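You operate a simulated robot arm through the tools that you are given. There is no shell and no other tool.

You run a simulated robot arm. Do the job below in one go: nothing can be reset, and whatever is moved stays where it is left.

Task
Move the heater plug to the heater socket, then reset the lights breaker.
Fine: lamp socket off first, cover shut after.

Only the result counts: the job must be done as asked and must still hold three seconds after the hand-in. Knocking over, shifting, dropping, spilling or breaking anything else fails it. Lids that push on must go on centred and level and be pressed home; caps that screw on are set level and turned clockwise until they are tight.

Robot
A 7-joint arm with a two-finger parallel gripper, fixed in place. Base frame: the origin is at the foot of the arm, x ahead of it, y to its left, z up. Lengths are in mm, angles in degrees, forces in N, time in s.
Its first joint turns from -132.0 to 132.0 degrees. Payload 3.91 kg.
The tool frame sits at the grasp point between the pads (the TCP): z along the fingers, y along the line on which they close. The tips reach 30 mm beyond it. Largest opening 110 mm; finger width 20, thickness 10; the body of the gripper, 48 by 112 mm, starts 55 mm behind the TCP.
Orientation is that of the tool frame in the base frame, as a unit quaternion [x, y, z, w]. With the fingers straight down and closing along the base's y, the tool's x points along the base's -x, its y along +y and its z along -z.

Tools
- The arm moves only by the tool send_rows. Its argument "motion" is a list of rows, each a list of 3 entries, a list of its own where there are three numbers: the shift along the tool's x, y, z in mm, then the turn, a rotation vector about the tool's x, y, z in degrees, then the gripper command, from -1 (shut) to 1 (fully open), values between in proportion. In form: [[[x, y, z], [wx, wy, wz], fingers], ...]. A call has 1 to 20 rows; each row is the pose to reach, as a shift and turn from the pose commanded when the call began, along the tool's axes at that moment. A row lasts 0.2 s, in which the tool goes at most 50 mm and 8.6 degrees; a call with a longer step from one row to the next is refused whole, and so is a gripper value outside its range. Where a pose cannot be reached the arm comes as near as it can. A force on the tool above 40 N (or 10 N above the force at the start of the call, whichever is more), or a blocked arm, ends the call early, and 0.2 s more pass. The fingers move at their own pace (about 108 mm/s each) and stop on an object; they squeeze with about 24 N. The grip force told is the motor's: it shows also when the fingers shut on nothing. Time passes only in rows, and 0.2 s behind the last, so rows that repeat a pose let the fingers close. The reply holds the time, the measured pose of the TCP, the force on the tool along the base axes, the opening and the grip force, in the units named above and with some noise, with the torque about the TCP (base axes, N m) and any sound that the robot's microphone picked up.
- Cameras (640 x 400 px; columns grow to the right, rows downward): "scene" is fixed at [220.5, 499.9, 1584.9]; the picture's right is [-0.05, -1.00, 0.00], its down [-0.48, 0.02, -0.88] and it looks along [0.88, -0.04, -0.48] (base axes); focal length 214 px, centre (320, 200). "wrist" rides on the gripper at [72, 17, -103] in the tool frame; the picture's right is [-0.23, 0.97, 0.00], its down [-0.76, -0.18, -0.62] and it looks along [-0.61, -0.14, 0.78] (tool axes); focal length 222 px, centre (320, 200).
- snapshot(camera): a new picture of that camera. It takes no simulated time.
- measure_at(camera, pixels): for up to 12 pixels [column, row] of the newest picture of that camera ("zoom" is the newest enlarged one), the place [x, y, z] in the base frame of the surface seen there, good to about 3 mm. It takes no simulated time.
- enlarge(camera, box): a new picture of the part [left, top, right, bottom] of that camera's present view, enlarged. It takes no simulated time.
- finish_job(): hands the job in; it is judged then, once.

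Open the gripper and draw the arm clear of the work before you hand the job in, unless the task says otherwise.

The tools are called after ">>>" as a command line: name --argument value ..., lists and objects as JSON in quotes. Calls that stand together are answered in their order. send_rows: Moves the arm, as the interface text tells. Its arguments: {"type":"object","properties":{"motion":{"type":"array"}},"required":["motion"]} The other tools are called the same way: snapshot (camera) takes a picture; measure_at (camera, pixels) gives the place of the surface under pixels of a picture; enlarge (camera, box) takes an enlarged picture of a part of a camera's view; finish_job () hands the job in.

At the start:

```text
clock: 0.0
tcp_pos: [483.6, 349.0, 1557.7]
ee_rot: [0.0, 1.0, 0.0, 0.0]
ft_force: [0.6, -0.7, -0.7]
torque: [-0.02, -0.01, 0.0]
opening: 109.7
finger_force: 0.2
```

scene: 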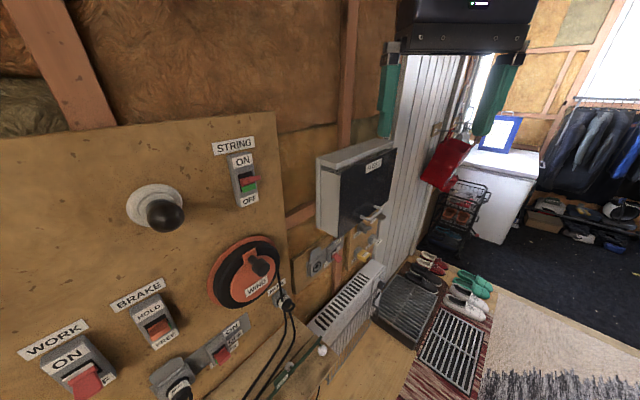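
wrist: 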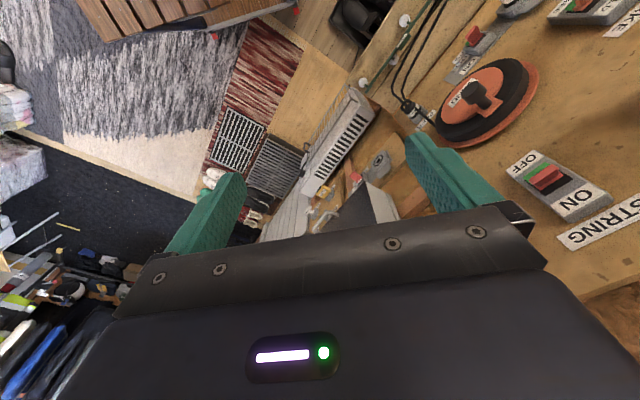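

I start with closer looks at the scene: the panel on the left, the box labelled in the middle and the socket area.

>>> enlarge --camera "scene" --box '[0, 220, 320, 400]'

>>> enlarge --camera "scene" --box '[260, 120, 420, 220]'

>>> enlarge --camera "scene" --box '[240, 200, 400, 300]'

>>> enlarge --camera "scene" --box '[140, 280, 340, 400]'

```text
2.00 times, centred on (160, 310) of scene
```

zoom: 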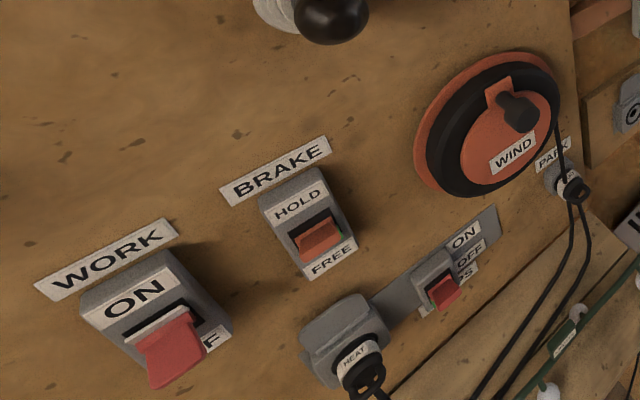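

```text
4.00 times, centred on (340, 170) of scene
```

zoom: 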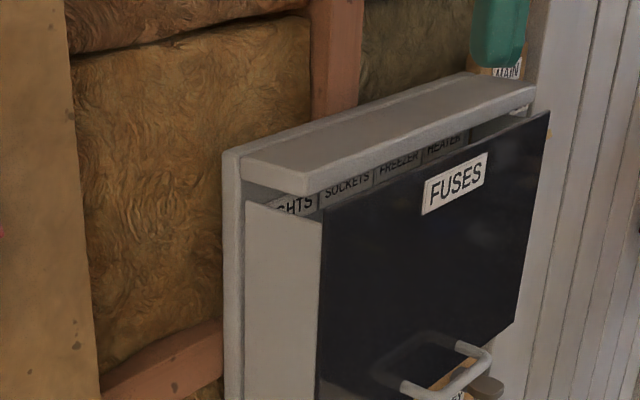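

```text
4.00 times, centred on (320, 250) of scene
```

zoom: 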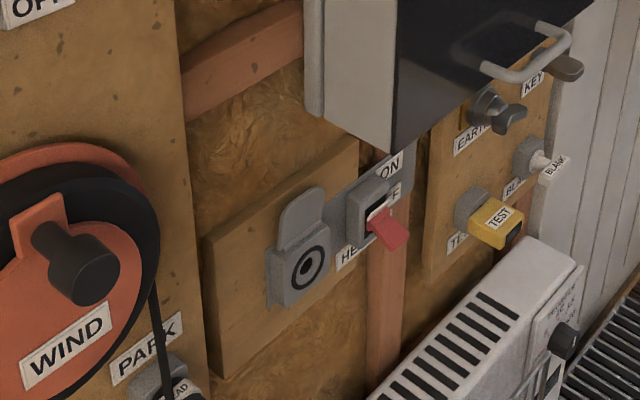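

```text
3.20 times, centred on (240, 340) of scene
```

zoom: 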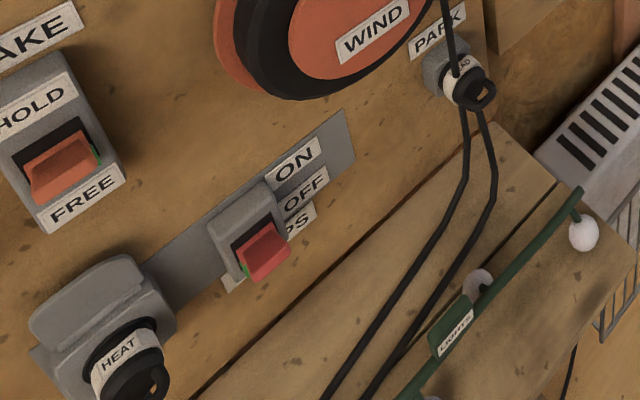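

Measuring the geometry of the panel, sockets and the fuse box from the scene view.

>>> snapshot --camera "scene"

>>> measure_at --camera "scene" --pixels '[[60, 200], [200, 150], [220, 250], [180, 300], [315, 262], [336, 258], [222, 350], [177, 385], [325, 190], [375, 200], [380, 165], [372, 212]]'

>>> enlarge --camera "scene" --box '[140, 310, 284, 400]'

>>> enlarge --camera "scene" --box '[290, 225, 370, 275]'

```text
taken
```

scene: 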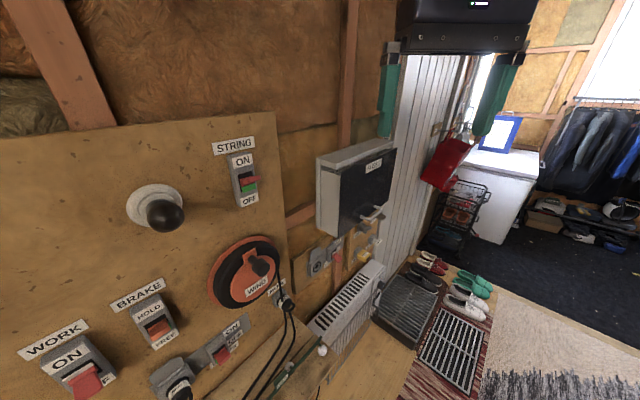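

```text
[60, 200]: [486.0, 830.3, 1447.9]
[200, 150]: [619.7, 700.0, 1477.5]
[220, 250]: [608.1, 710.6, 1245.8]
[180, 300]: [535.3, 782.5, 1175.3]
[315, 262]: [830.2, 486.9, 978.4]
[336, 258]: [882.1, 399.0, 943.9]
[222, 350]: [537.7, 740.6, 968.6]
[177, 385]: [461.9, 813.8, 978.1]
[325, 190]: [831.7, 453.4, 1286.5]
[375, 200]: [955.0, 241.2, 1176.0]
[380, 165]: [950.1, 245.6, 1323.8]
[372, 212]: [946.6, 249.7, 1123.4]
```

```text
4.44 times, centred on (212, 355) of scene
```

zoom: 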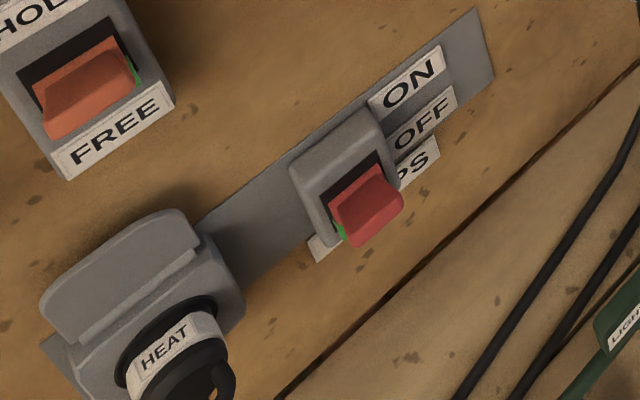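

```text
8.00 times, centred on (330, 250) of scene
```

zoom: 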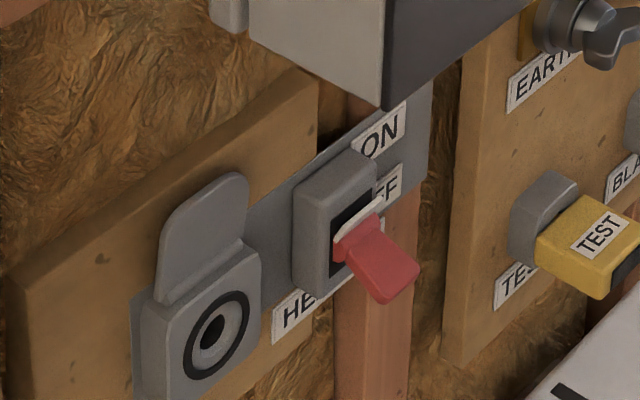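

The wall plane runs at 45° (x+y≈1318). The panel's lamp switch shows its green band (on) at (222,350), while the heater switch shows white (off). I turn the tool to point into the wall (0.707, 0.707, 0) with the camera above, at a safe distance.

>>> send_rows --motion '[[[-1.8, 1.8, 15], [-5.04, 2.09, 5.04], 0], [[-3.6, 3.6, 30], [-10.08, 4.18, 10.08], 0], [[-5.4, 5.4, 45], [-15.13, 6.27, 15.13], 0], [[-7.2, 7.2, 60], [-20.17, 8.35, 20.17], 0], [[-9, 9, 75], [-25.2, 10.44, 25.2], 0], [[-10.8, 10.8, 90], [-30.25, 12.53, 30.25], 0], [[-12.6, 12.6, 105], [-35.3, 14.62, 35.3], 0], [[-14.4, 14.4, 120], [-40.34, 16.7, 40.34], 0], [[-16.2, 16.2, 135], [-45.38, 18.8, 45.38], 0], [[-18, 18, 150], [-50.42, 20.89, 50.42], 0]]'

```text
clock: 2.2
tcp_pos: [502.4, 366.7, 1407.8]
ee_rot: [0.41, 0.797, 0.41, -0.17]
ft_force: [-0.4, -0.2, 0.1]
torque: [0.0, 0.0, -0.01]
opening: 55.1
finger_force: 0.1
```

The first half was reached cleanly; I continue the same turn without shifting.

>>> send_rows --motion '[[[0, 0, 0], [-5.04, 2.09, 5.04], 0], [[0, 0, 0], [-10.08, 4.18, 10.08], 0], [[0, 0, 0], [-15.13, 6.27, 15.13], 0], [[0, 0, 0], [-20.17, 8.35, 20.17], 0], [[0, 0, 0], [-25.2, 10.44, 25.2], 0], [[0, 0, 0], [-30.25, 12.53, 30.25], 0], [[0, 0, 0], [-35.3, 14.62, 35.3], 0], [[0, 0, 0], [-40.34, 16.7, 40.34], 0], [[0, 0, 0], [-45.38, 18.8, 45.38], 0], [[0, 0, 0], [-50.42, 20.89, 50.42], 0]]'

>>> snapshot --camera "wrist"

>>> snapshot --camera "scene"

```text
clock: 4.4
tcp_pos: [505.6, 365.8, 1405.2]
ee_rot: [0.655, 0.269, 0.652, -0.271]
ft_force: [2.8, -1.2, -0.5]
torque: [0.06, -0.04, 0.29]
opening: 55.0
finger_force: 0.1
```

```text
taken
```

wrist: 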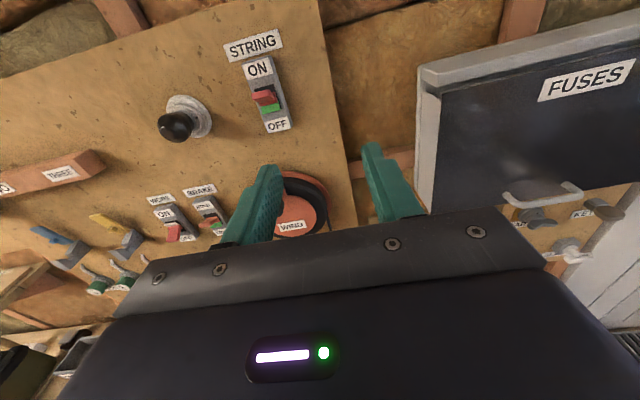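

```text
taken
```

scene: 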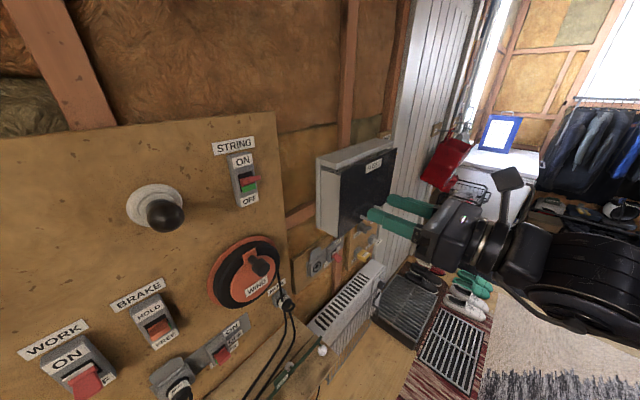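

The tool now points into the wall. I move down-left to view the lamp socket and the HEAT plug from a distance.

>>> send_rows --motion '[[[-30, -30, 6], [0, 0, 0], 0], [[-60, -60, 12], [0, 0, 0], 0], [[-90, -90, 18], [0, 0, 0], 0], [[-120, -120, 24], [0, 0, 0], 0], [[-150, -150, 30], [0, 0, 0], 0], [[-180, -180, 36], [0, 0, 0], 0], [[-210, -210, 42], [0, 0, 0], 0], [[-240, -240, 48], [0, 0, 0], 0], [[-270, -270, 54], [0, 0, 0], 0], [[-300, -300, 60], [0, 0, 0], 0]]'

>>> snapshot --camera "wrist"

>>> snapshot --camera "scene"

```text
clock: 6.8
tcp_pos: [396.5, 600.8, 1138.7]
ee_rot: [0.68, 0.235, 0.645, -0.256]
ft_force: [-0.6, -1.0, 0.0]
torque: [-0.02, 0.02, 0.06]
opening: 54.7
finger_force: 0.1
out of reach, approached as far as the arm can: row 9, 10
stopped in row 10: the arm was blocked; the commanded pose is now the measured one
```

```text
taken
```

wrist: 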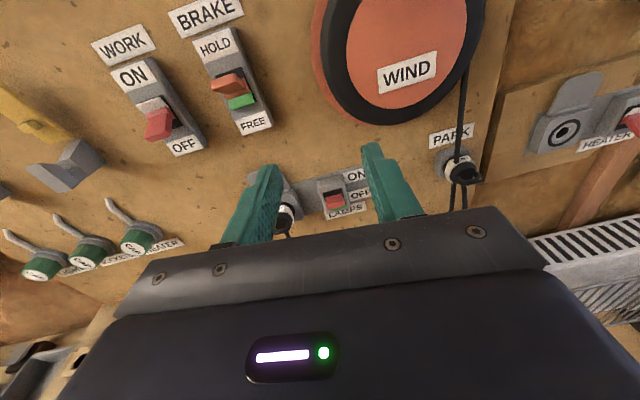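

```text
taken
```

scene: 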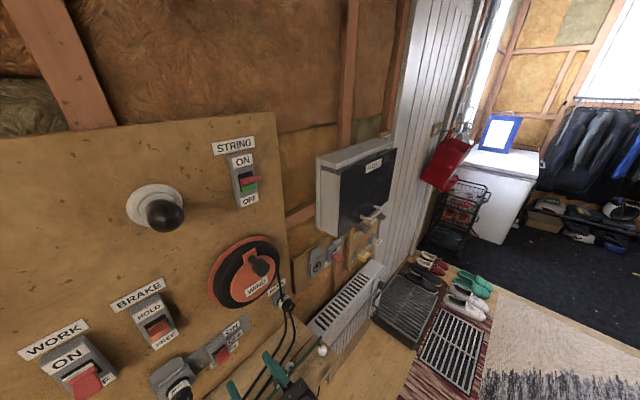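

The arm hit a joint limit with this roll. Before changing roll, I look closely at the lamp socket region (rows 150–220) and measure it.

>>> enlarge --camera "wrist" --box '[240, 140, 400, 240]'

>>> enlarge --camera "wrist" --box '[480, 60, 640, 160]'

>>> measure_at --camera "wrist" --pixels '[[285, 218], [334, 203], [336, 182], [346, 212], [459, 172], [563, 132], [632, 122], [160, 125], [230, 85], [440, 30]]'

```text
4.00 times, centred on (320, 190) of wrist
```

zoom: 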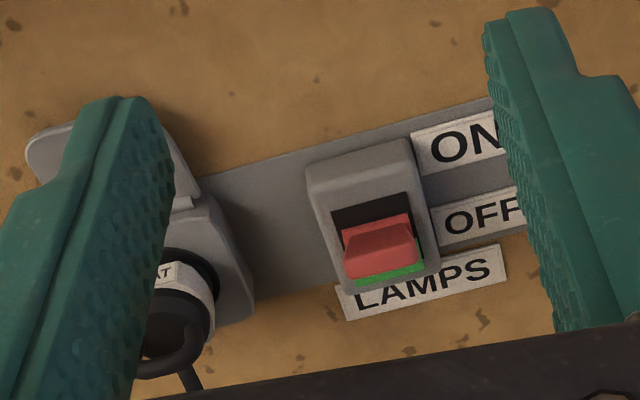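

```text
4.00 times, centred on (560, 110) of wrist
```

zoom: 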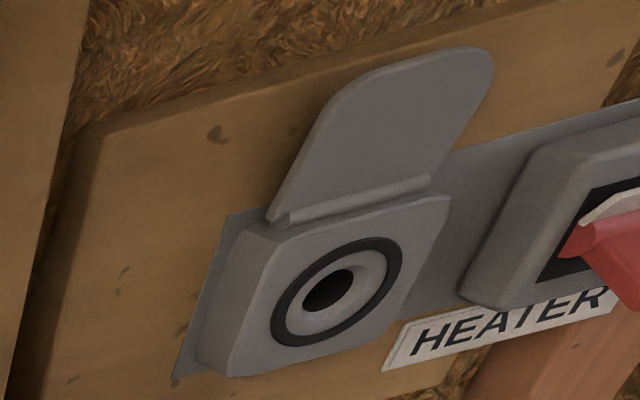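

```text
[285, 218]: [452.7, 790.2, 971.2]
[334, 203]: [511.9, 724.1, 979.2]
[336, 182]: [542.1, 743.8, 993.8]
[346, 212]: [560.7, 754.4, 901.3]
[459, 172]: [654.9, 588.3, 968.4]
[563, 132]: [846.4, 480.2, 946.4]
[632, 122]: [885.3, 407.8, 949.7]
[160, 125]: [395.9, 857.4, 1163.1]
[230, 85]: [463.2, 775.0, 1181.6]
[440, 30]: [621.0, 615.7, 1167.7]
```

LAMPS switch is up (green band visible = on) and the HEAT plug sits in the lamp socket with a flip lid above it. I back off and straighten, then roll the tool the other way (camera below) to stay clear of the joint limit.

>>> send_rows --motion '[[[10, 30, -20], [0, 0, 0], 0], [[20, 70, -40], [2.2, 1, -1.3], 0], [[40, 110, -60], [4.4, 2, -2.7], 0], [[70, 150, -80], [4.4, 2, -2.7], 0], [[100, 190, -90], [4.4, 2, -2.7], 0], [[100, 190, -90], [4.4, 2, -2.7], 0]]'

```text
refused: row 4 steps farther than a row can; nothing moved
```

Row 4 was slightly too long (step 53 mm); I resend with smaller steps.

>>> send_rows --motion '[[[10, 30, -20], [0, 0, 0], 0], [[20, 60, -40], [2.2, 1, -1.3], 0], [[40, 95, -60], [4.4, 2, -2.7], 0], [[60, 130, -80], [4.4, 2, -2.7], 0], [[80, 160, -90], [4.4, 2, -2.7], 0], [[100, 190, -90], [4.4, 2, -2.7], 0], [[100, 190, -90], [4.4, 2, -2.7], 0]]'

```text
clock: 8.4
tcp_pos: [438.0, 405.3, 1236.1]
ee_rot: [0.648, 0.278, 0.656, -0.269]
ft_force: [-0.1, 0.4, -0.7]
torque: [0.02, 0.03, 0.04]
opening: 55.0
finger_force: 0.1
```

Now I roll -90° about the tool z first and check that the arm follows.

>>> send_rows --motion '[[[0, 0, 0], [0, 0, -8.5], 0], [[0, 0, 0], [0, 0, -17], 0], [[0, 0, 0], [0, 0, -25.5], 0], [[0, 0, 0], [0, 0, -34], 0], [[0, 0, 0], [0, 0, -42.5], 0], [[0, 0, 0], [0, 0, -51], 0], [[0, 0, 0], [0, 0, -59.5], 0], [[0, 0, 0], [0, 0, -68], 0], [[0, 0, 0], [0, 0, -76.5], 0], [[0, 0, 0], [0, 0, -85], 0], [[0, 0, 0], [0, 0, -90], 0]]'

>>> snapshot --camera "wrist"

```text
clock: 10.8
tcp_pos: [438.6, 404.6, 1236.6]
ee_rot: [0.263, 0.655, 0.654, 0.273]
ft_force: [-0.1, 0.2, 0.3]
torque: [0.02, -0.01, 0.0]
opening: 55.2
finger_force: 0.0
```

```text
taken
```

wrist: 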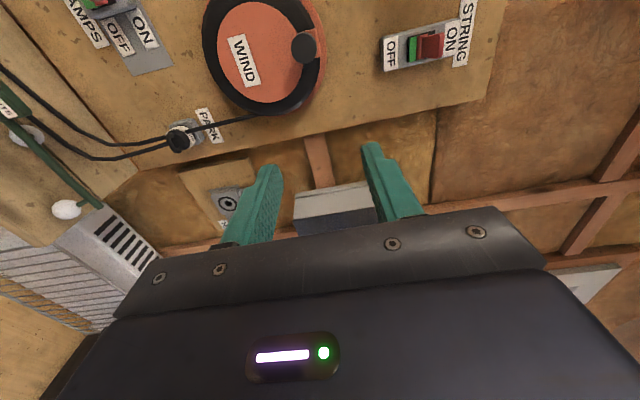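

The roll works. I continue another -90° to the camera-below orientation.

>>> send_rows --motion '[[[0, 0, 0], [0, 0, -8.5], 0], [[0, 0, 0], [0, 0, -17], 0], [[0, 0, 0], [0, 0, -25.5], 0], [[0, 0, 0], [0, 0, -34], 0], [[0, 0, 0], [0, 0, -42.5], 0], [[0, 0, 0], [0, 0, -51], 0], [[0, 0, 0], [0, 0, -59.5], 0], [[0, 0, 0], [0, 0, -68], 0], [[0, 0, 0], [0, 0, -76.5], 0], [[0, 0, 0], [0, 0, -85], 0], [[0, 0, 0], [0, 0, -90], 0]]'

>>> snapshot --camera "wrist"

```text
clock: 13.2
tcp_pos: [439.5, 405.3, 1236.1]
ee_rot: [-0.279, 0.648, 0.269, 0.656]
ft_force: [-0.2, -0.6, 0.6]
torque: [-0.02, -0.03, -0.01]
opening: 55.0
finger_force: 0.1
```

```text
taken
```

wrist: 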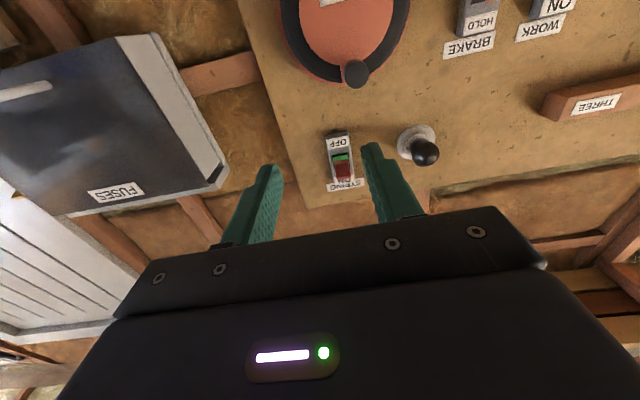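

Camera-below works. Before descending I check what protrudes near the bench (strings, green bar around (290,370)).

>>> snapshot --camera "scene"

>>> measure_at --camera "scene" --pixels '[[322, 350], [285, 378], [290, 330], [262, 372], [250, 375], [320, 375], [345, 320], [380, 285], [180, 392], [265, 265], [163, 215], [86, 385]]'

```text
taken
```

scene: 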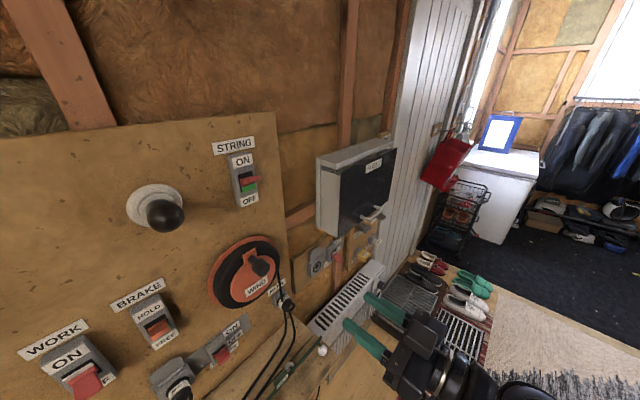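

```text
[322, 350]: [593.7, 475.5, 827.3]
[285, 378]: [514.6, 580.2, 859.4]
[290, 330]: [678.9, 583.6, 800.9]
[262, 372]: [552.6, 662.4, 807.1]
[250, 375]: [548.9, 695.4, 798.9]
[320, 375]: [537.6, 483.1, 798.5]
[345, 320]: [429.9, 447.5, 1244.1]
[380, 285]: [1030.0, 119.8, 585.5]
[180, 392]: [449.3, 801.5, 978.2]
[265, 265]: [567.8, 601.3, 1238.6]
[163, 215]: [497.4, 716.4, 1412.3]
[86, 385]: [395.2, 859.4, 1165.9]
```

The bench top is at z≈800, leaving room at z≈970. I move to a standoff in front of the lamp switch/plug.

>>> send_rows --motion '[[[20, 20, 10], [0, 0, 0], 0], [[40, 40, 20], [0, 0, 0], 0], [[60, 60, 30], [0, 0, 0], 0], [[80, 80, 40], [0, 0, 0], 0], [[100, 100, 50], [0, 0, 0], 0], [[120, 120, 60], [0, 0, 0], 0], [[140, 140, 70], [0, 0, 0], 0], [[160, 160, 80], [0, 0, 0], 0], [[180, 180, 90], [0, 0, 0], 0], [[200, 200, 100], [0, 0, 0], 0], [[220, 215, 110], [0, 0, 0], 0], [[230, 215, 120], [0, 0, 0], 0]]'

>>> snapshot --camera "wrist"

>>> snapshot --camera "scene"

```text
clock: 15.8
tcp_pos: [373.4, 649.0, 1087.9]
ee_rot: [-0.282, 0.682, 0.25, 0.626]
ft_force: [0.2, -0.4, -0.2]
torque: [0.01, -0.01, 0.01]
opening: 55.0
finger_force: 0.1
out of reach, approached as far as the arm can: row 5, 6, 7, 8, 9, 10, 11, 12
```

```text
taken
```

wrist: 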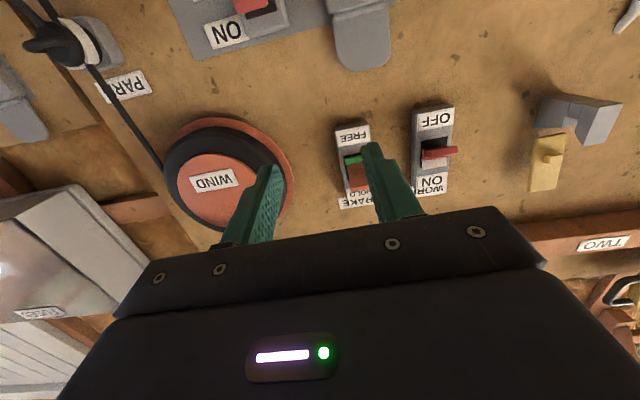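

```text
taken
```

scene: 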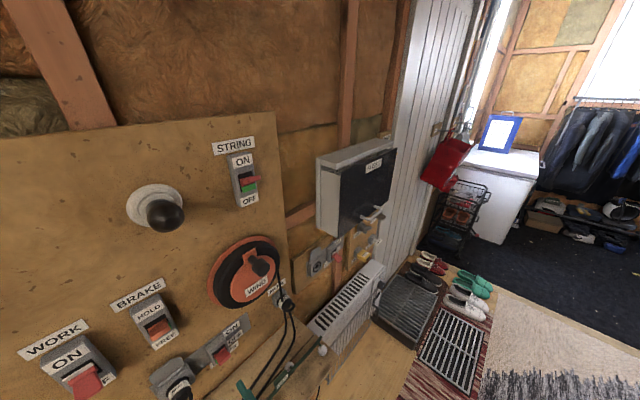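

Too low for that distance (reached z 1088 only); with the arm more extended the wrist may manage. I advance toward the wall to d≈800 while keeping the commanded height.

>>> send_rows --motion '[[[-40, 0, 20], [0, 0, 0], 0], [[-60, 0, 40], [0, 0, 0], 0], [[-60, 0, 60], [0, 0, 0], 0], [[-50, 0, 80], [0, 0, 0], 0], [[-40, 0, 80], [0, 0, 0], 0], [[-20, 0, 80], [0, 0, 0], 0], [[0, 0, 80], [0, 0, 0], 0], [[0, 0, 80], [0, 0, 0], 0]]'

>>> snapshot --camera "wrist"

```text
clock: 17.6
tcp_pos: [420.4, 706.3, 1083.3]
ee_rot: [-0.286, 0.682, 0.251, 0.624]
ft_force: [0.0, 0.0, 0.4]
torque: [0.01, 0.01, -0.02]
opening: 54.8
finger_force: 0.0
```

```text
taken
```

wrist: 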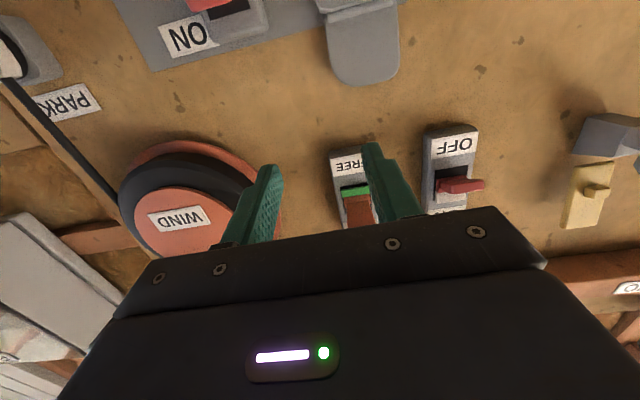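

Reached cleanly with a 5° downward pitch. Now I descend along the tool x toward z≈990 at this distance.

>>> send_rows --motion '[[[15, 0, 0], [0, 0, 0], 0], [[30, 0, 0], [0, 0, 0], 0], [[45, 0, 0], [0, 0, 0], 0], [[60, 0, 0], [0, 0, 0], 0], [[75, 0, 0], [0, 0, 0], 0], [[90, 0, 0], [0, 0, 0], 0]]'

>>> snapshot --camera "wrist"

>>> snapshot --camera "scene"

```text
clock: 19.0
tcp_pos: [410.4, 707.6, 1042.7]
ee_rot: [-0.291, 0.699, 0.24, 0.607]
ft_force: [-1.6, 0.5, 0.1]
torque: [0.0, -0.02, -0.03]
opening: 55.2
finger_force: 0.0
out of reach, approached as far as the arm can: row 1, 2, 3, 4, 5, 6
```

```text
taken
```

wrist: 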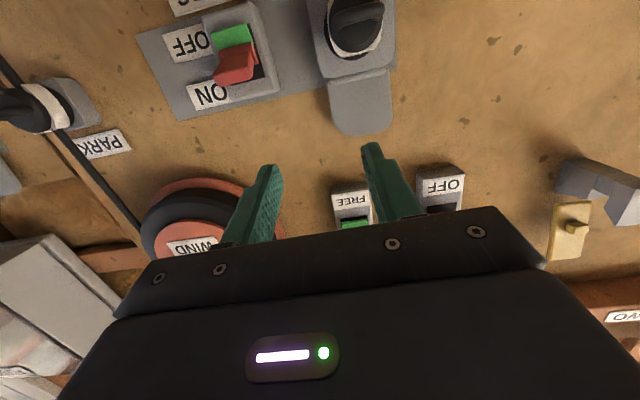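

```text
taken
```

scene: 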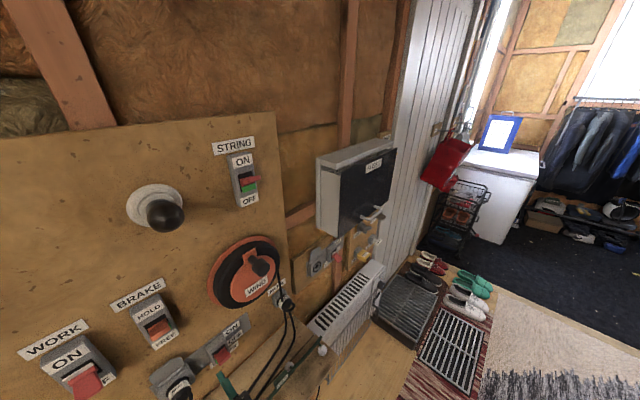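

The reachable pitch grows steeper as I go lower, so I'll work with ~20° downward pitch. First measuring lamp switch and plug from this view.

>>> enlarge --camera "wrist" --box '[140, 0, 300, 100]'

>>> measure_at --camera "zoom" --pixels '[[370, 240], [420, 270], [300, 300], [400, 315], [390, 130], [370, 190], [480, 350], [280, 250], [460, 60], [500, 220]]'

>>> enlarge --camera "wrist" --box '[290, 0, 430, 140]'

>>> measure_at --camera "wrist" --pixels '[[354, 18], [340, 45], [378, 45], [358, 53], [325, 40], [390, 60], [360, 85], [360, 130], [332, 12], [385, 10]]'

```text
4.00 times, centred on (220, 50) of wrist
```

zoom: 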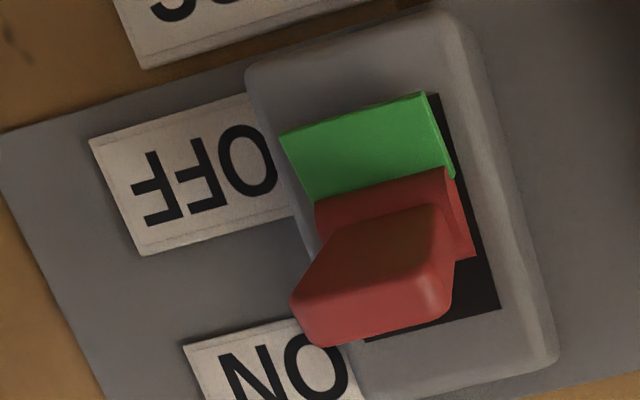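

```text
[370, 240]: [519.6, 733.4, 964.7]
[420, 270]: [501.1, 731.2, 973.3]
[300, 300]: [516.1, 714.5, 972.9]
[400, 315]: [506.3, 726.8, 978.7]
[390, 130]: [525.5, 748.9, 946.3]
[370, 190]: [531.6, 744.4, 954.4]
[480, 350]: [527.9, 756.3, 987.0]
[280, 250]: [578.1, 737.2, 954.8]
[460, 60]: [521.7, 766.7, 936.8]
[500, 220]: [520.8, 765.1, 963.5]
```

```text
2.86 times, centred on (360, 70) of wrist
```

zoom: 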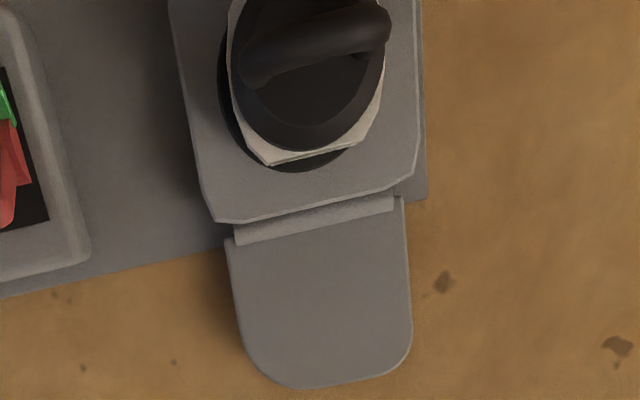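

```text
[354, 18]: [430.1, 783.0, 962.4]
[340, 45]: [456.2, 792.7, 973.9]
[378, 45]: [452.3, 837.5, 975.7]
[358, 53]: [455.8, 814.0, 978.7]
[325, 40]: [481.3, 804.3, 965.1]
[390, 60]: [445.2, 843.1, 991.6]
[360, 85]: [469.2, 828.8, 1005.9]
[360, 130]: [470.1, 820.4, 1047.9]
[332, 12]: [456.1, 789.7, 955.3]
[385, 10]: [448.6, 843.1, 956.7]
```

Lever tip sits at about (507,722,976), housing front d≈908. I pitch the tool to ~20° down and close the fingers to form a pusher.

>>> send_rows --motion '[[[0, 0, 0], [0, 6, 0], -1], [[0, 0, 0], [0, 11.5, 0], -1], [[0, 0, 0], [0, 11.5, 0], -1], [[0, 0, 0], [0, 11.5, 0], -1]]'

```text
clock: 20.0
tcp_pos: [410.9, 708.3, 1045.5]
ee_rot: [-0.313, 0.757, 0.21, 0.533]
ft_force: [0.0, 0.1, 0.1]
torque: [-0.01, 0.02, 0.01]
opening: 0.0
finger_force: 24.3
```

Pitch 20° reached. Now I place the closed fingertips just above the lamp lever.

>>> send_rows --motion '[[[0, -20, 10], [0, 0, 0], -1], [[0, -40, 25], [0, 0, 0], -1], [[4, -57, 45], [0, 0, 0], -1], [[8, -57, 60], [0, 0, 0], -1], [[12, -57, 67.5], [0, 0, 0], -1], [[12, -57, 67.5], [0, 0, 0], -1]]'

>>> snapshot --camera "wrist"

>>> enlarge --camera "scene" --box '[140, 300, 300, 400]'

```text
clock: 21.4
tcp_pos: [494.1, 708.6, 1011.3]
ee_rot: [-0.313, 0.757, 0.211, 0.534]
ft_force: [0.3, 1.2, 0.8]
torque: [0.01, -0.01, -0.01]
opening: 0.1
finger_force: 23.9
```

```text
taken
```

wrist: 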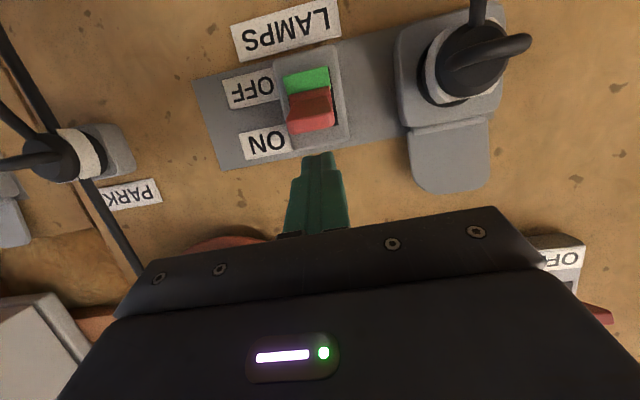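

```text
4.00 times, centred on (220, 350) of scene
```

zoom: 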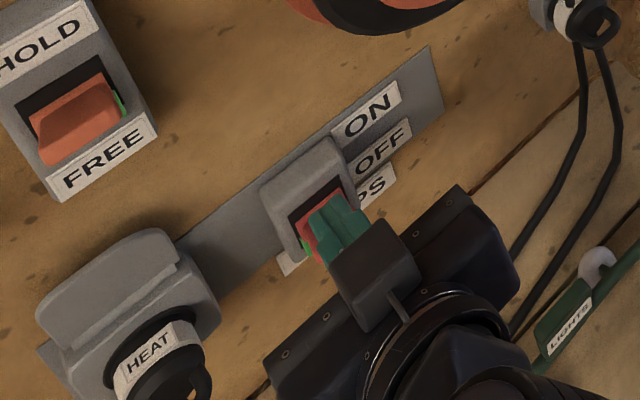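

The finger is lined up over the lever (col 316). I push straight down in small steps.

>>> send_rows --motion '[[[4.7, 0, 1.7], [0, 0, 0], -1], [[9.4, 0.1, 3.4], [0, 0, 0], -1], [[14.1, 0.2, 5.1], [0, 0, 0], -1], [[18.8, 0.3, 6.8], [0, 0, 0], -1], [[23.5, 0.4, 8.5], [0, 0, 0], -1], [[28.2, 0.5, 10.3], [0, 0, 0], -1], [[32.8, 0.6, 12], [0, 0, 0], -1]]'

>>> snapshot --camera "wrist"

```text
clock: 23.0
tcp_pos: [493.7, 707.2, 976.8]
ee_rot: [-0.313, 0.757, 0.21, 0.534]
ft_force: [-0.1, -0.6, -1.0]
torque: [-0.01, 0.03, -0.01]
opening: 0.0
finger_force: 24.4
```

```text
taken
```

wrist: 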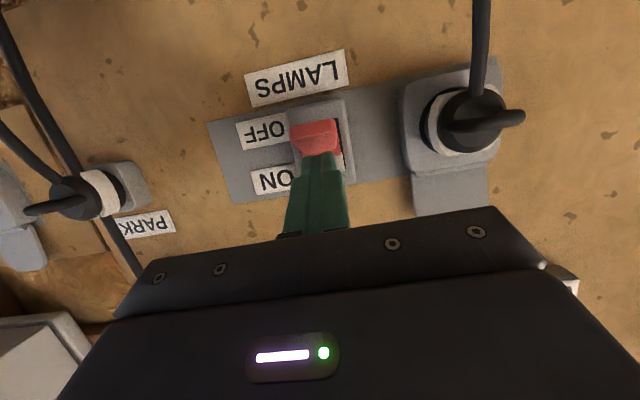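

The lever seems to have moved; checking it and measuring the plug in this good view.

>>> enlarge --camera "wrist" --box '[250, 80, 410, 180]'

>>> enlarge --camera "wrist" --box '[390, 40, 550, 200]'

>>> measure_at --camera "zoom" --pixels '[[140, 330], [440, 330], [300, 300], [170, 250], [300, 430], [420, 300], [500, 315], [330, 220], [60, 300], [270, 500], [350, 100], [420, 470]]'

```text
4.00 times, centred on (330, 130) of wrist
```

zoom: 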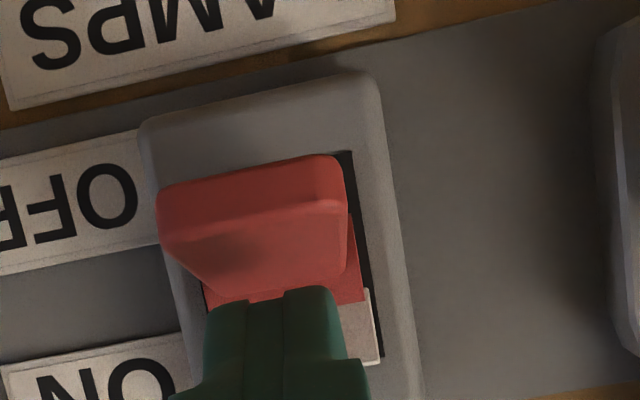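

```text
2.50 times, centred on (470, 120) of wrist
```

zoom: 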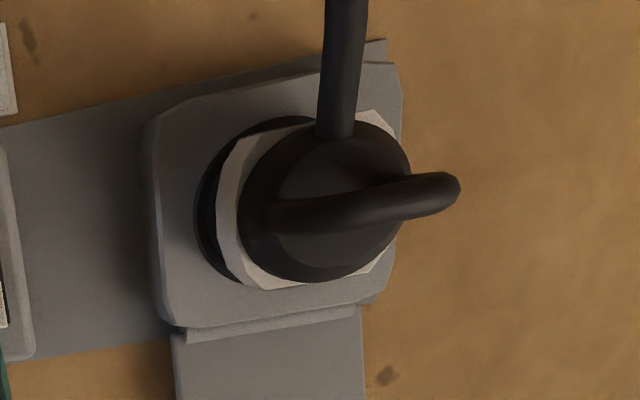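

```text
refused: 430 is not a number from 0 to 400
```

The lamp lever is now down with white showing: OFF. Measuring the plug in this enlarged view.

>>> measure_at --camera "zoom" --pixels '[[225, 220], [250, 230], [300, 270], [255, 160], [340, 150], [410, 160], [380, 260], [455, 185], [330, 250], [60, 300], [270, 390], [345, 60]]'

>>> measure_at --camera "wrist" --pixels '[[432, 130], [465, 150], [460, 104], [428, 110], [489, 108], [402, 120], [498, 150], [470, 165], [475, 95], [410, 95]]'

```text
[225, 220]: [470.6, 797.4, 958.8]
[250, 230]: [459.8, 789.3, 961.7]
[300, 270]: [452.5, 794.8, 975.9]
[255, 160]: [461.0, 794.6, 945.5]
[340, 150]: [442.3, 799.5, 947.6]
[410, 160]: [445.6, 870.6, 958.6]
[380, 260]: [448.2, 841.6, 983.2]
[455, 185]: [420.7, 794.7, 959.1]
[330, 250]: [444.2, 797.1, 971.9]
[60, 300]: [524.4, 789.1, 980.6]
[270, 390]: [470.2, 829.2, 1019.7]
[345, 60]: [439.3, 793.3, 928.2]
```

```text
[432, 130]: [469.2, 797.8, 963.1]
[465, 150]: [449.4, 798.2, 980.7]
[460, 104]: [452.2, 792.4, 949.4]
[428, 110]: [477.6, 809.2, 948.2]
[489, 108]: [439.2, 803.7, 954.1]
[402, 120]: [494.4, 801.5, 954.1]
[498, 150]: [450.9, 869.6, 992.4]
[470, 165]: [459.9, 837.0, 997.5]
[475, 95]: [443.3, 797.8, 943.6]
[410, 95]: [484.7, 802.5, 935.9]
```

Plug centre is about u=-250, z=960, back face d≈878. I lift off the switch, back away, move left and open the fingers in front of the plug.

>>> send_rows --motion '[[[-10, -0.3, -9], [0, 0, 0], -1], [[-20.1, -0.5, -18], [0, 0, 0], -1], [[-10, 0, -53], [0, 0, 0], -1], [[-5, 35, -54], [0, 0, 0], 0.2], [[-2, 70, -54], [0, 0, 0], 0.2], [[1.9, 98.2, -53.8], [0, 0, 0], 0.2], [[1.9, 98.2, -53.8], [0, 0, 0], 0.2]]'

>>> snapshot --camera "wrist"

>>> snapshot --camera "scene"

```text
clock: 24.6
tcp_pos: [388.8, 743.1, 991.2]
ee_rot: [-0.313, 0.757, 0.21, 0.534]
ft_force: [-0.2, -0.1, 0.3]
torque: [0.02, -0.04, -0.01]
opening: 66.1
finger_force: 0.2
```

```text
taken
```

wrist: 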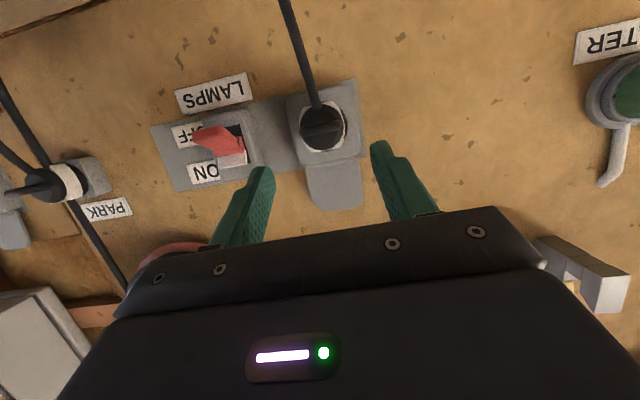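

```text
taken
```

scene: 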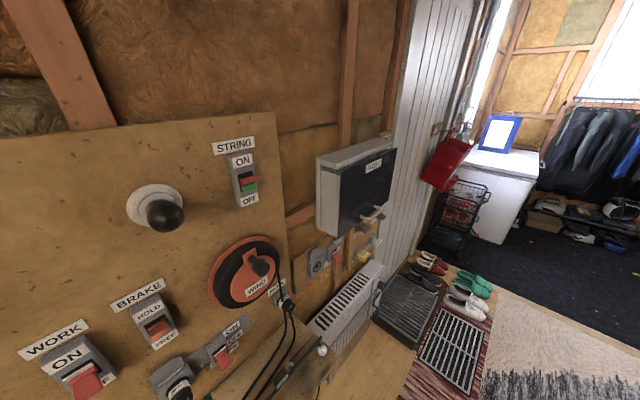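

The plug is seen at (322,127), centred between the fingers. Measuring it precisely.

>>> enlarge --camera "wrist" --box '[270, 60, 390, 135]'

>>> measure_at --camera "wrist" --pixels '[[301, 130], [343, 120], [322, 148], [322, 110], [308, 140], [338, 138], [322, 127], [291, 110], [361, 100], [296, 155], [360, 150], [313, 92]]'

```text
5.33 times, centred on (330, 98) of wrist
```

zoom: 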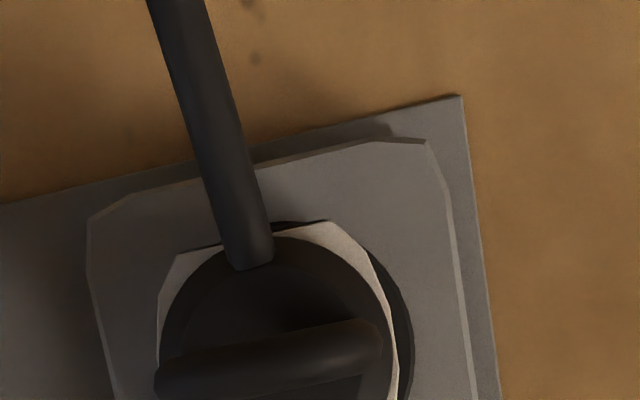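

```text
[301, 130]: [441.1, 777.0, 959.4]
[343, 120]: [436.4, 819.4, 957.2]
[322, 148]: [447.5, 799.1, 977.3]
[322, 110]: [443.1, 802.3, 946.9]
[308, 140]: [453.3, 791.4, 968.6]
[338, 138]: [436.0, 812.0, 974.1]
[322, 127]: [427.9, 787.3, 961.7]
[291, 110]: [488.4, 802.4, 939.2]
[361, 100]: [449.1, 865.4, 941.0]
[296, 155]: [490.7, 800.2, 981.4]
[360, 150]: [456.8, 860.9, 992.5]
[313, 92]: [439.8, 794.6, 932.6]
```

Plug centre u≈-252, z≈961. I slide the open fingers along both sides of it.

>>> send_rows --motion '[[[0, 2.8, 20], [0, 0, 0], 0.2], [[-0.5, 2.8, 40], [0, 0, 0], 0.2], [[-1, 2.8, 60], [0, 0, 0], 0.2], [[-1.3, 2.8, 70], [0, 0, 0], 0.2], [[-1.3, 2.8, 75.6], [0, 0, 0], 0.2], [[-1.3, 2.8, 75.6], [0, 0, 0], 0.2]]'

>>> snapshot --camera "wrist"

>>> enlarge --camera "scene" --box '[140, 310, 284, 400]'

```text
clock: 26.0
tcp_pos: [438.1, 794.1, 967.1]
ee_rot: [-0.313, 0.757, 0.21, 0.534]
ft_force: [0.3, -0.3, 0.1]
torque: [0.05, -0.01, 0.02]
opening: 66.1
finger_force: 0.1
```

```text
taken
```

wrist: 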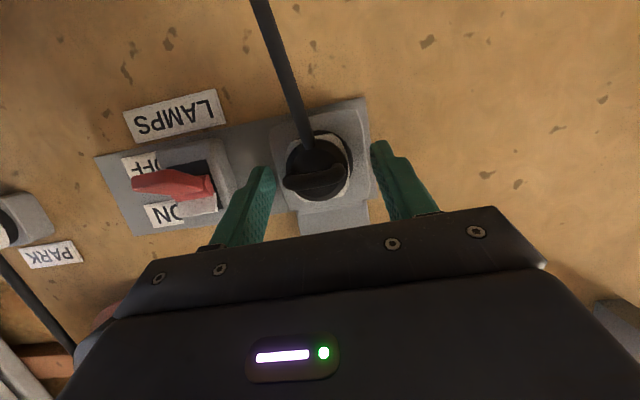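

```text
4.44 times, centred on (212, 355) of scene
```

zoom: 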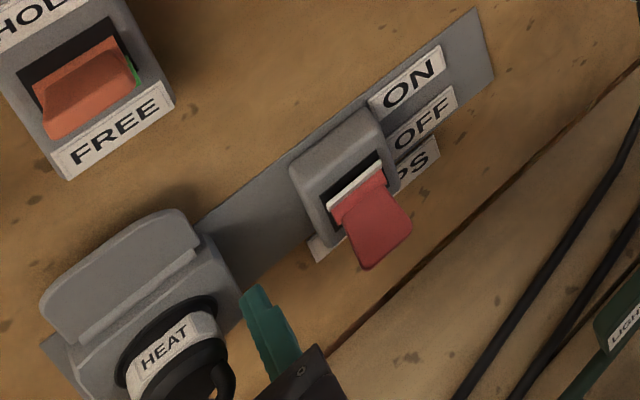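

The fingers flank the plug evenly. I close on it.

>>> send_rows --motion '[[[0, 0, 0], [0, 0, 0], -0.3], [[0, 0, 0], [0, 0, 0], -0.6], [[0, 0, 0], [0, 0, 0], -1], [[0, 0, 0], [0, 0, 0], -1]]'

>>> snapshot --camera "wrist"

```text
clock: 27.0
tcp_pos: [438.8, 794.1, 967.4]
ee_rot: [-0.312, 0.757, 0.209, 0.534]
ft_force: [6.9, -12.1, -0.7]
torque: [-0.14, -0.05, -0.32]
opening: 38.5
finger_force: 23.6
```

```text
taken
```

wrist: 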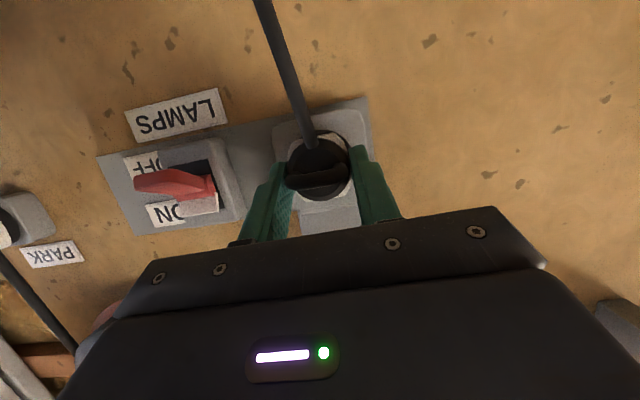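

Held at 38.5 mm, with ~14 N side load toward +u. I relieve this by small steps in -y.

>>> send_rows --motion '[[[0, -0.7, 0], [0, 0, 0], -1], [[0, -1.4, 0], [0, 0, 0], -1]]'

```text
clock: 27.6
tcp_pos: [439.0, 794.0, 968.1]
ee_rot: [-0.314, 0.756, 0.211, 0.534]
ft_force: [9.9, -3.6, -2.4]
torque: [-0.07, -0.03, -0.17]
opening: 38.8
finger_force: 24.2
```

Load reduced; now I pull the plug straight out along the wall normal in small steps.

>>> send_rows --motion '[[[0, -1, 0], [0, 0, 0], -1], [[1.4, -1.1, -3.8], [0, 0, 0], -1], [[2.7, -1.1, -7.5], [0, 0, 0], -1], [[4.1, -1.2, -11.3], [0, 0, 0], -1], [[5.5, -1.2, -15], [0, 0, 0], -1], [[6.8, -1.3, -18.8], [0, 0, 0], -1], [[8.2, -1.3, -22.5], [0, 0, 0], -1]]'

>>> snapshot --camera "wrist"

```text
clock: 29.2
tcp_pos: [423.4, 775.0, 966.5]
ee_rot: [-0.313, 0.757, 0.209, 0.534]
ft_force: [-0.2, -0.2, -0.1]
torque: [-0.05, 0.04, 0.02]
opening: 38.8
finger_force: 23.8
```

```text
taken
```

wrist: 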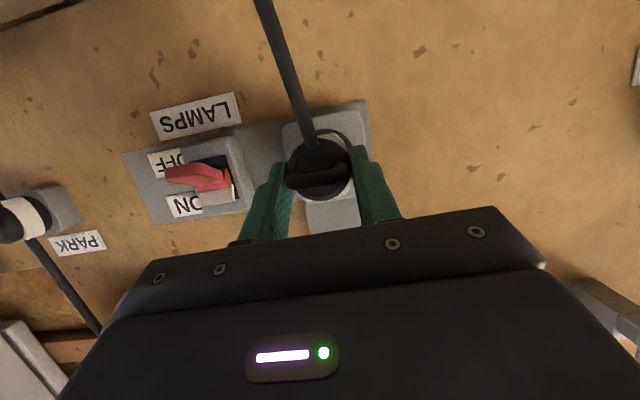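

The plug came along with the fingers with no force. I pull it fully clear and look.

>>> send_rows --motion '[[[6.8, -0.3, -18.8], [0, 0, 0], -1], [[13.7, -0.5, -37.6], [0, 0, 0], -1], [[20.5, -0.8, -56.3], [0, 0, 0], -1], [[24, -0.9, -66], [0, 0, 0], -1], [[24, -0.9, -66], [0, 0, 0], -1]]'

>>> snapshot --camera "wrist"

>>> snapshot --camera "scene"

>>> enlarge --camera "scene" --box '[140, 300, 300, 400]'

```text
clock: 30.4
tcp_pos: [373.0, 726.2, 967.8]
ee_rot: [-0.313, 0.757, 0.21, 0.534]
ft_force: [-0.4, 0.4, 1.0]
torque: [-0.02, 0.02, 0.0]
opening: 38.8
finger_force: 23.7
```

```text
taken
```

wrist: 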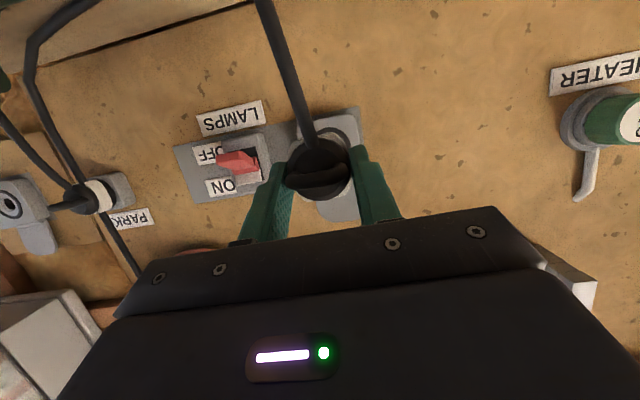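

```text
taken
```

scene: 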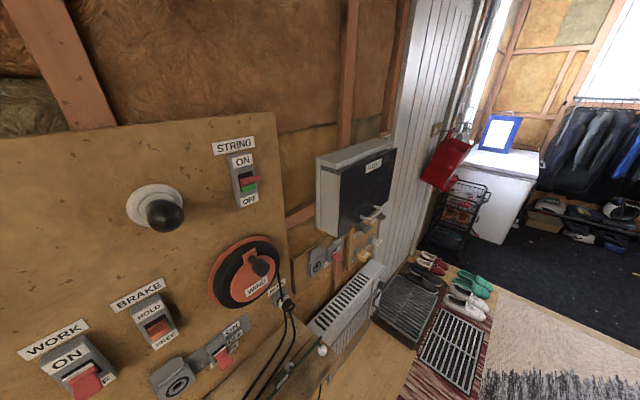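

```text
4.00 times, centred on (220, 350) of scene
```

zoom: 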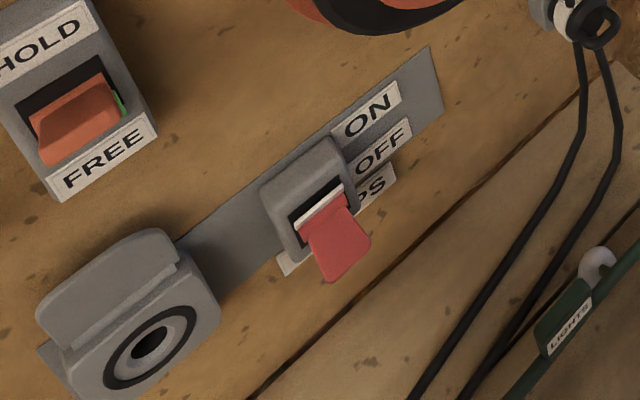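

The plug is out; the lamp socket hole is visible at zoom (150,345). I measure both sockets' rings from the same camera to get the exact offset between them.

>>> measure_at --camera "zoom" --pixels '[[150, 345], [110, 365], [190, 325], [150, 315], [152, 375], [125, 335], [178, 350], [90, 345], [212, 300], [62, 300], [120, 265]]'

>>> enlarge --camera "scene" --box '[300, 230, 348, 290]'

```text
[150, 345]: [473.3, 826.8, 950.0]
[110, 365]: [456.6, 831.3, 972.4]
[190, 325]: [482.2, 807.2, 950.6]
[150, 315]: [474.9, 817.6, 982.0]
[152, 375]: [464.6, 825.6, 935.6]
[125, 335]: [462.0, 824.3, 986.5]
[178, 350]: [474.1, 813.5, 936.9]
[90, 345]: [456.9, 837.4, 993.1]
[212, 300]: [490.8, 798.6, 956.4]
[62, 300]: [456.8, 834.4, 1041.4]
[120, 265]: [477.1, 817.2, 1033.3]
```

```text
6.67 times, centred on (324, 260) of scene
```

zoom: 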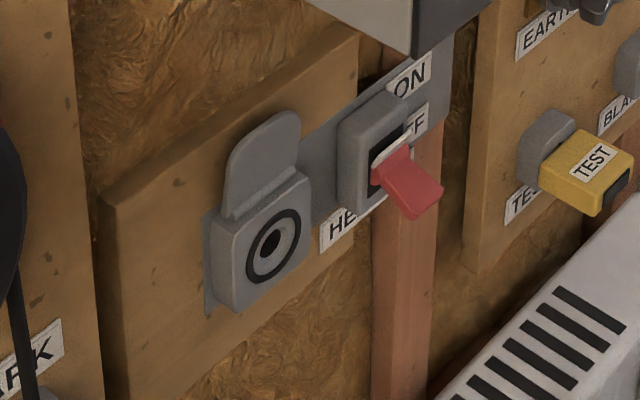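

Lamp socket centre ≈ u -248, z 960, face d≈911. Now the heater socket from the enlarged view: hole at about (270,245).

>>> measure_at --camera "zoom" --pixels '[[270, 245], [250, 265], [297, 225], [280, 212], [262, 280], [240, 240], [305, 260], [225, 270], [308, 190], [265, 140], [400, 180], [420, 200]]'

```text
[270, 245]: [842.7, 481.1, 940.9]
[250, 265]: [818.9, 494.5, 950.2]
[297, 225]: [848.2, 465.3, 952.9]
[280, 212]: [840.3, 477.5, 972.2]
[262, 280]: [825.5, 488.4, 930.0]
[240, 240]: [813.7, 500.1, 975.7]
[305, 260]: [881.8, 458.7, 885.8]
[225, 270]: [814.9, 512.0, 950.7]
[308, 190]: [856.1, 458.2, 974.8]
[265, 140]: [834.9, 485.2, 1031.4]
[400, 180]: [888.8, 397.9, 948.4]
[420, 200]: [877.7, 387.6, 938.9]
```

Heater socket centre ≈ u 249.5, z 951, face d≈929. I lift 45 mm and carry the plug sideways along the wall at this safe distance.

>>> send_rows --motion '[[[-20, -0.3, -7], [0, 0, 0], -1], [[-42, -0.7, -15], [0, 0, 0], -1], [[-42, -40, -15], [0, 0, 0], -1], [[-41, -80, -14], [0, 0, 0], -1], [[-41, -120, -13], [0, 0, 0], -1], [[-40, -160, -12], [0, 0, 0], -1], [[-40, -200, -12], [0, 0, 0], -1], [[-39, -240, -11], [0, 0, 0], -1], [[-39, -280, -10], [0, 0, 0], -1], [[-38, -320, -10], [0, 0, 0], -1], [[-38, -360, -9], [0, 0, 0], -1], [[-38, -400, -8], [0, 0, 0], -1], [[-37, -440, -8], [0, 0, 0], -1], [[-37, -460, -8], [0, 0, 0], -1], [[-37, -460, -8], [0, 0, 0], -1]]'

>>> snapshot --camera "wrist"

>>> snapshot --camera "scene"

```text
clock: 33.6
tcp_pos: [698.4, 401.8, 1012.2]
ee_rot: [-0.314, 0.757, 0.211, 0.534]
ft_force: [0.1, 0.2, 1.0]
torque: [-0.05, 0.01, 0.02]
opening: 0.0
finger_force: 23.8
```

```text
taken
```

wrist: 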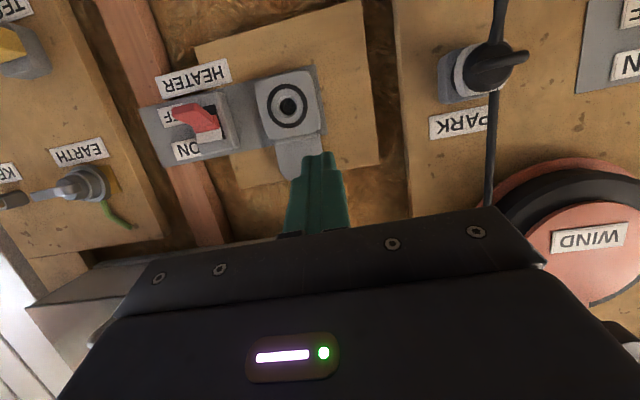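

```text
taken
```

scene: 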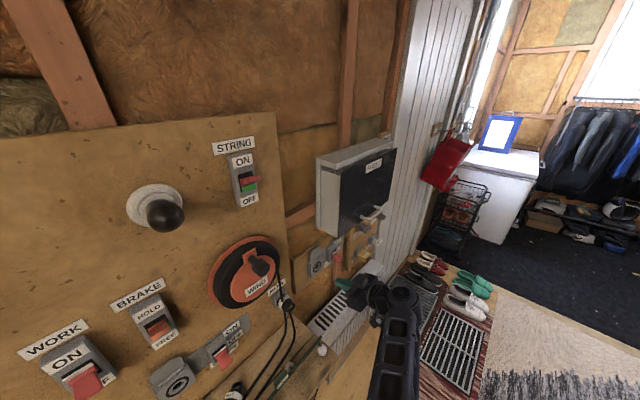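

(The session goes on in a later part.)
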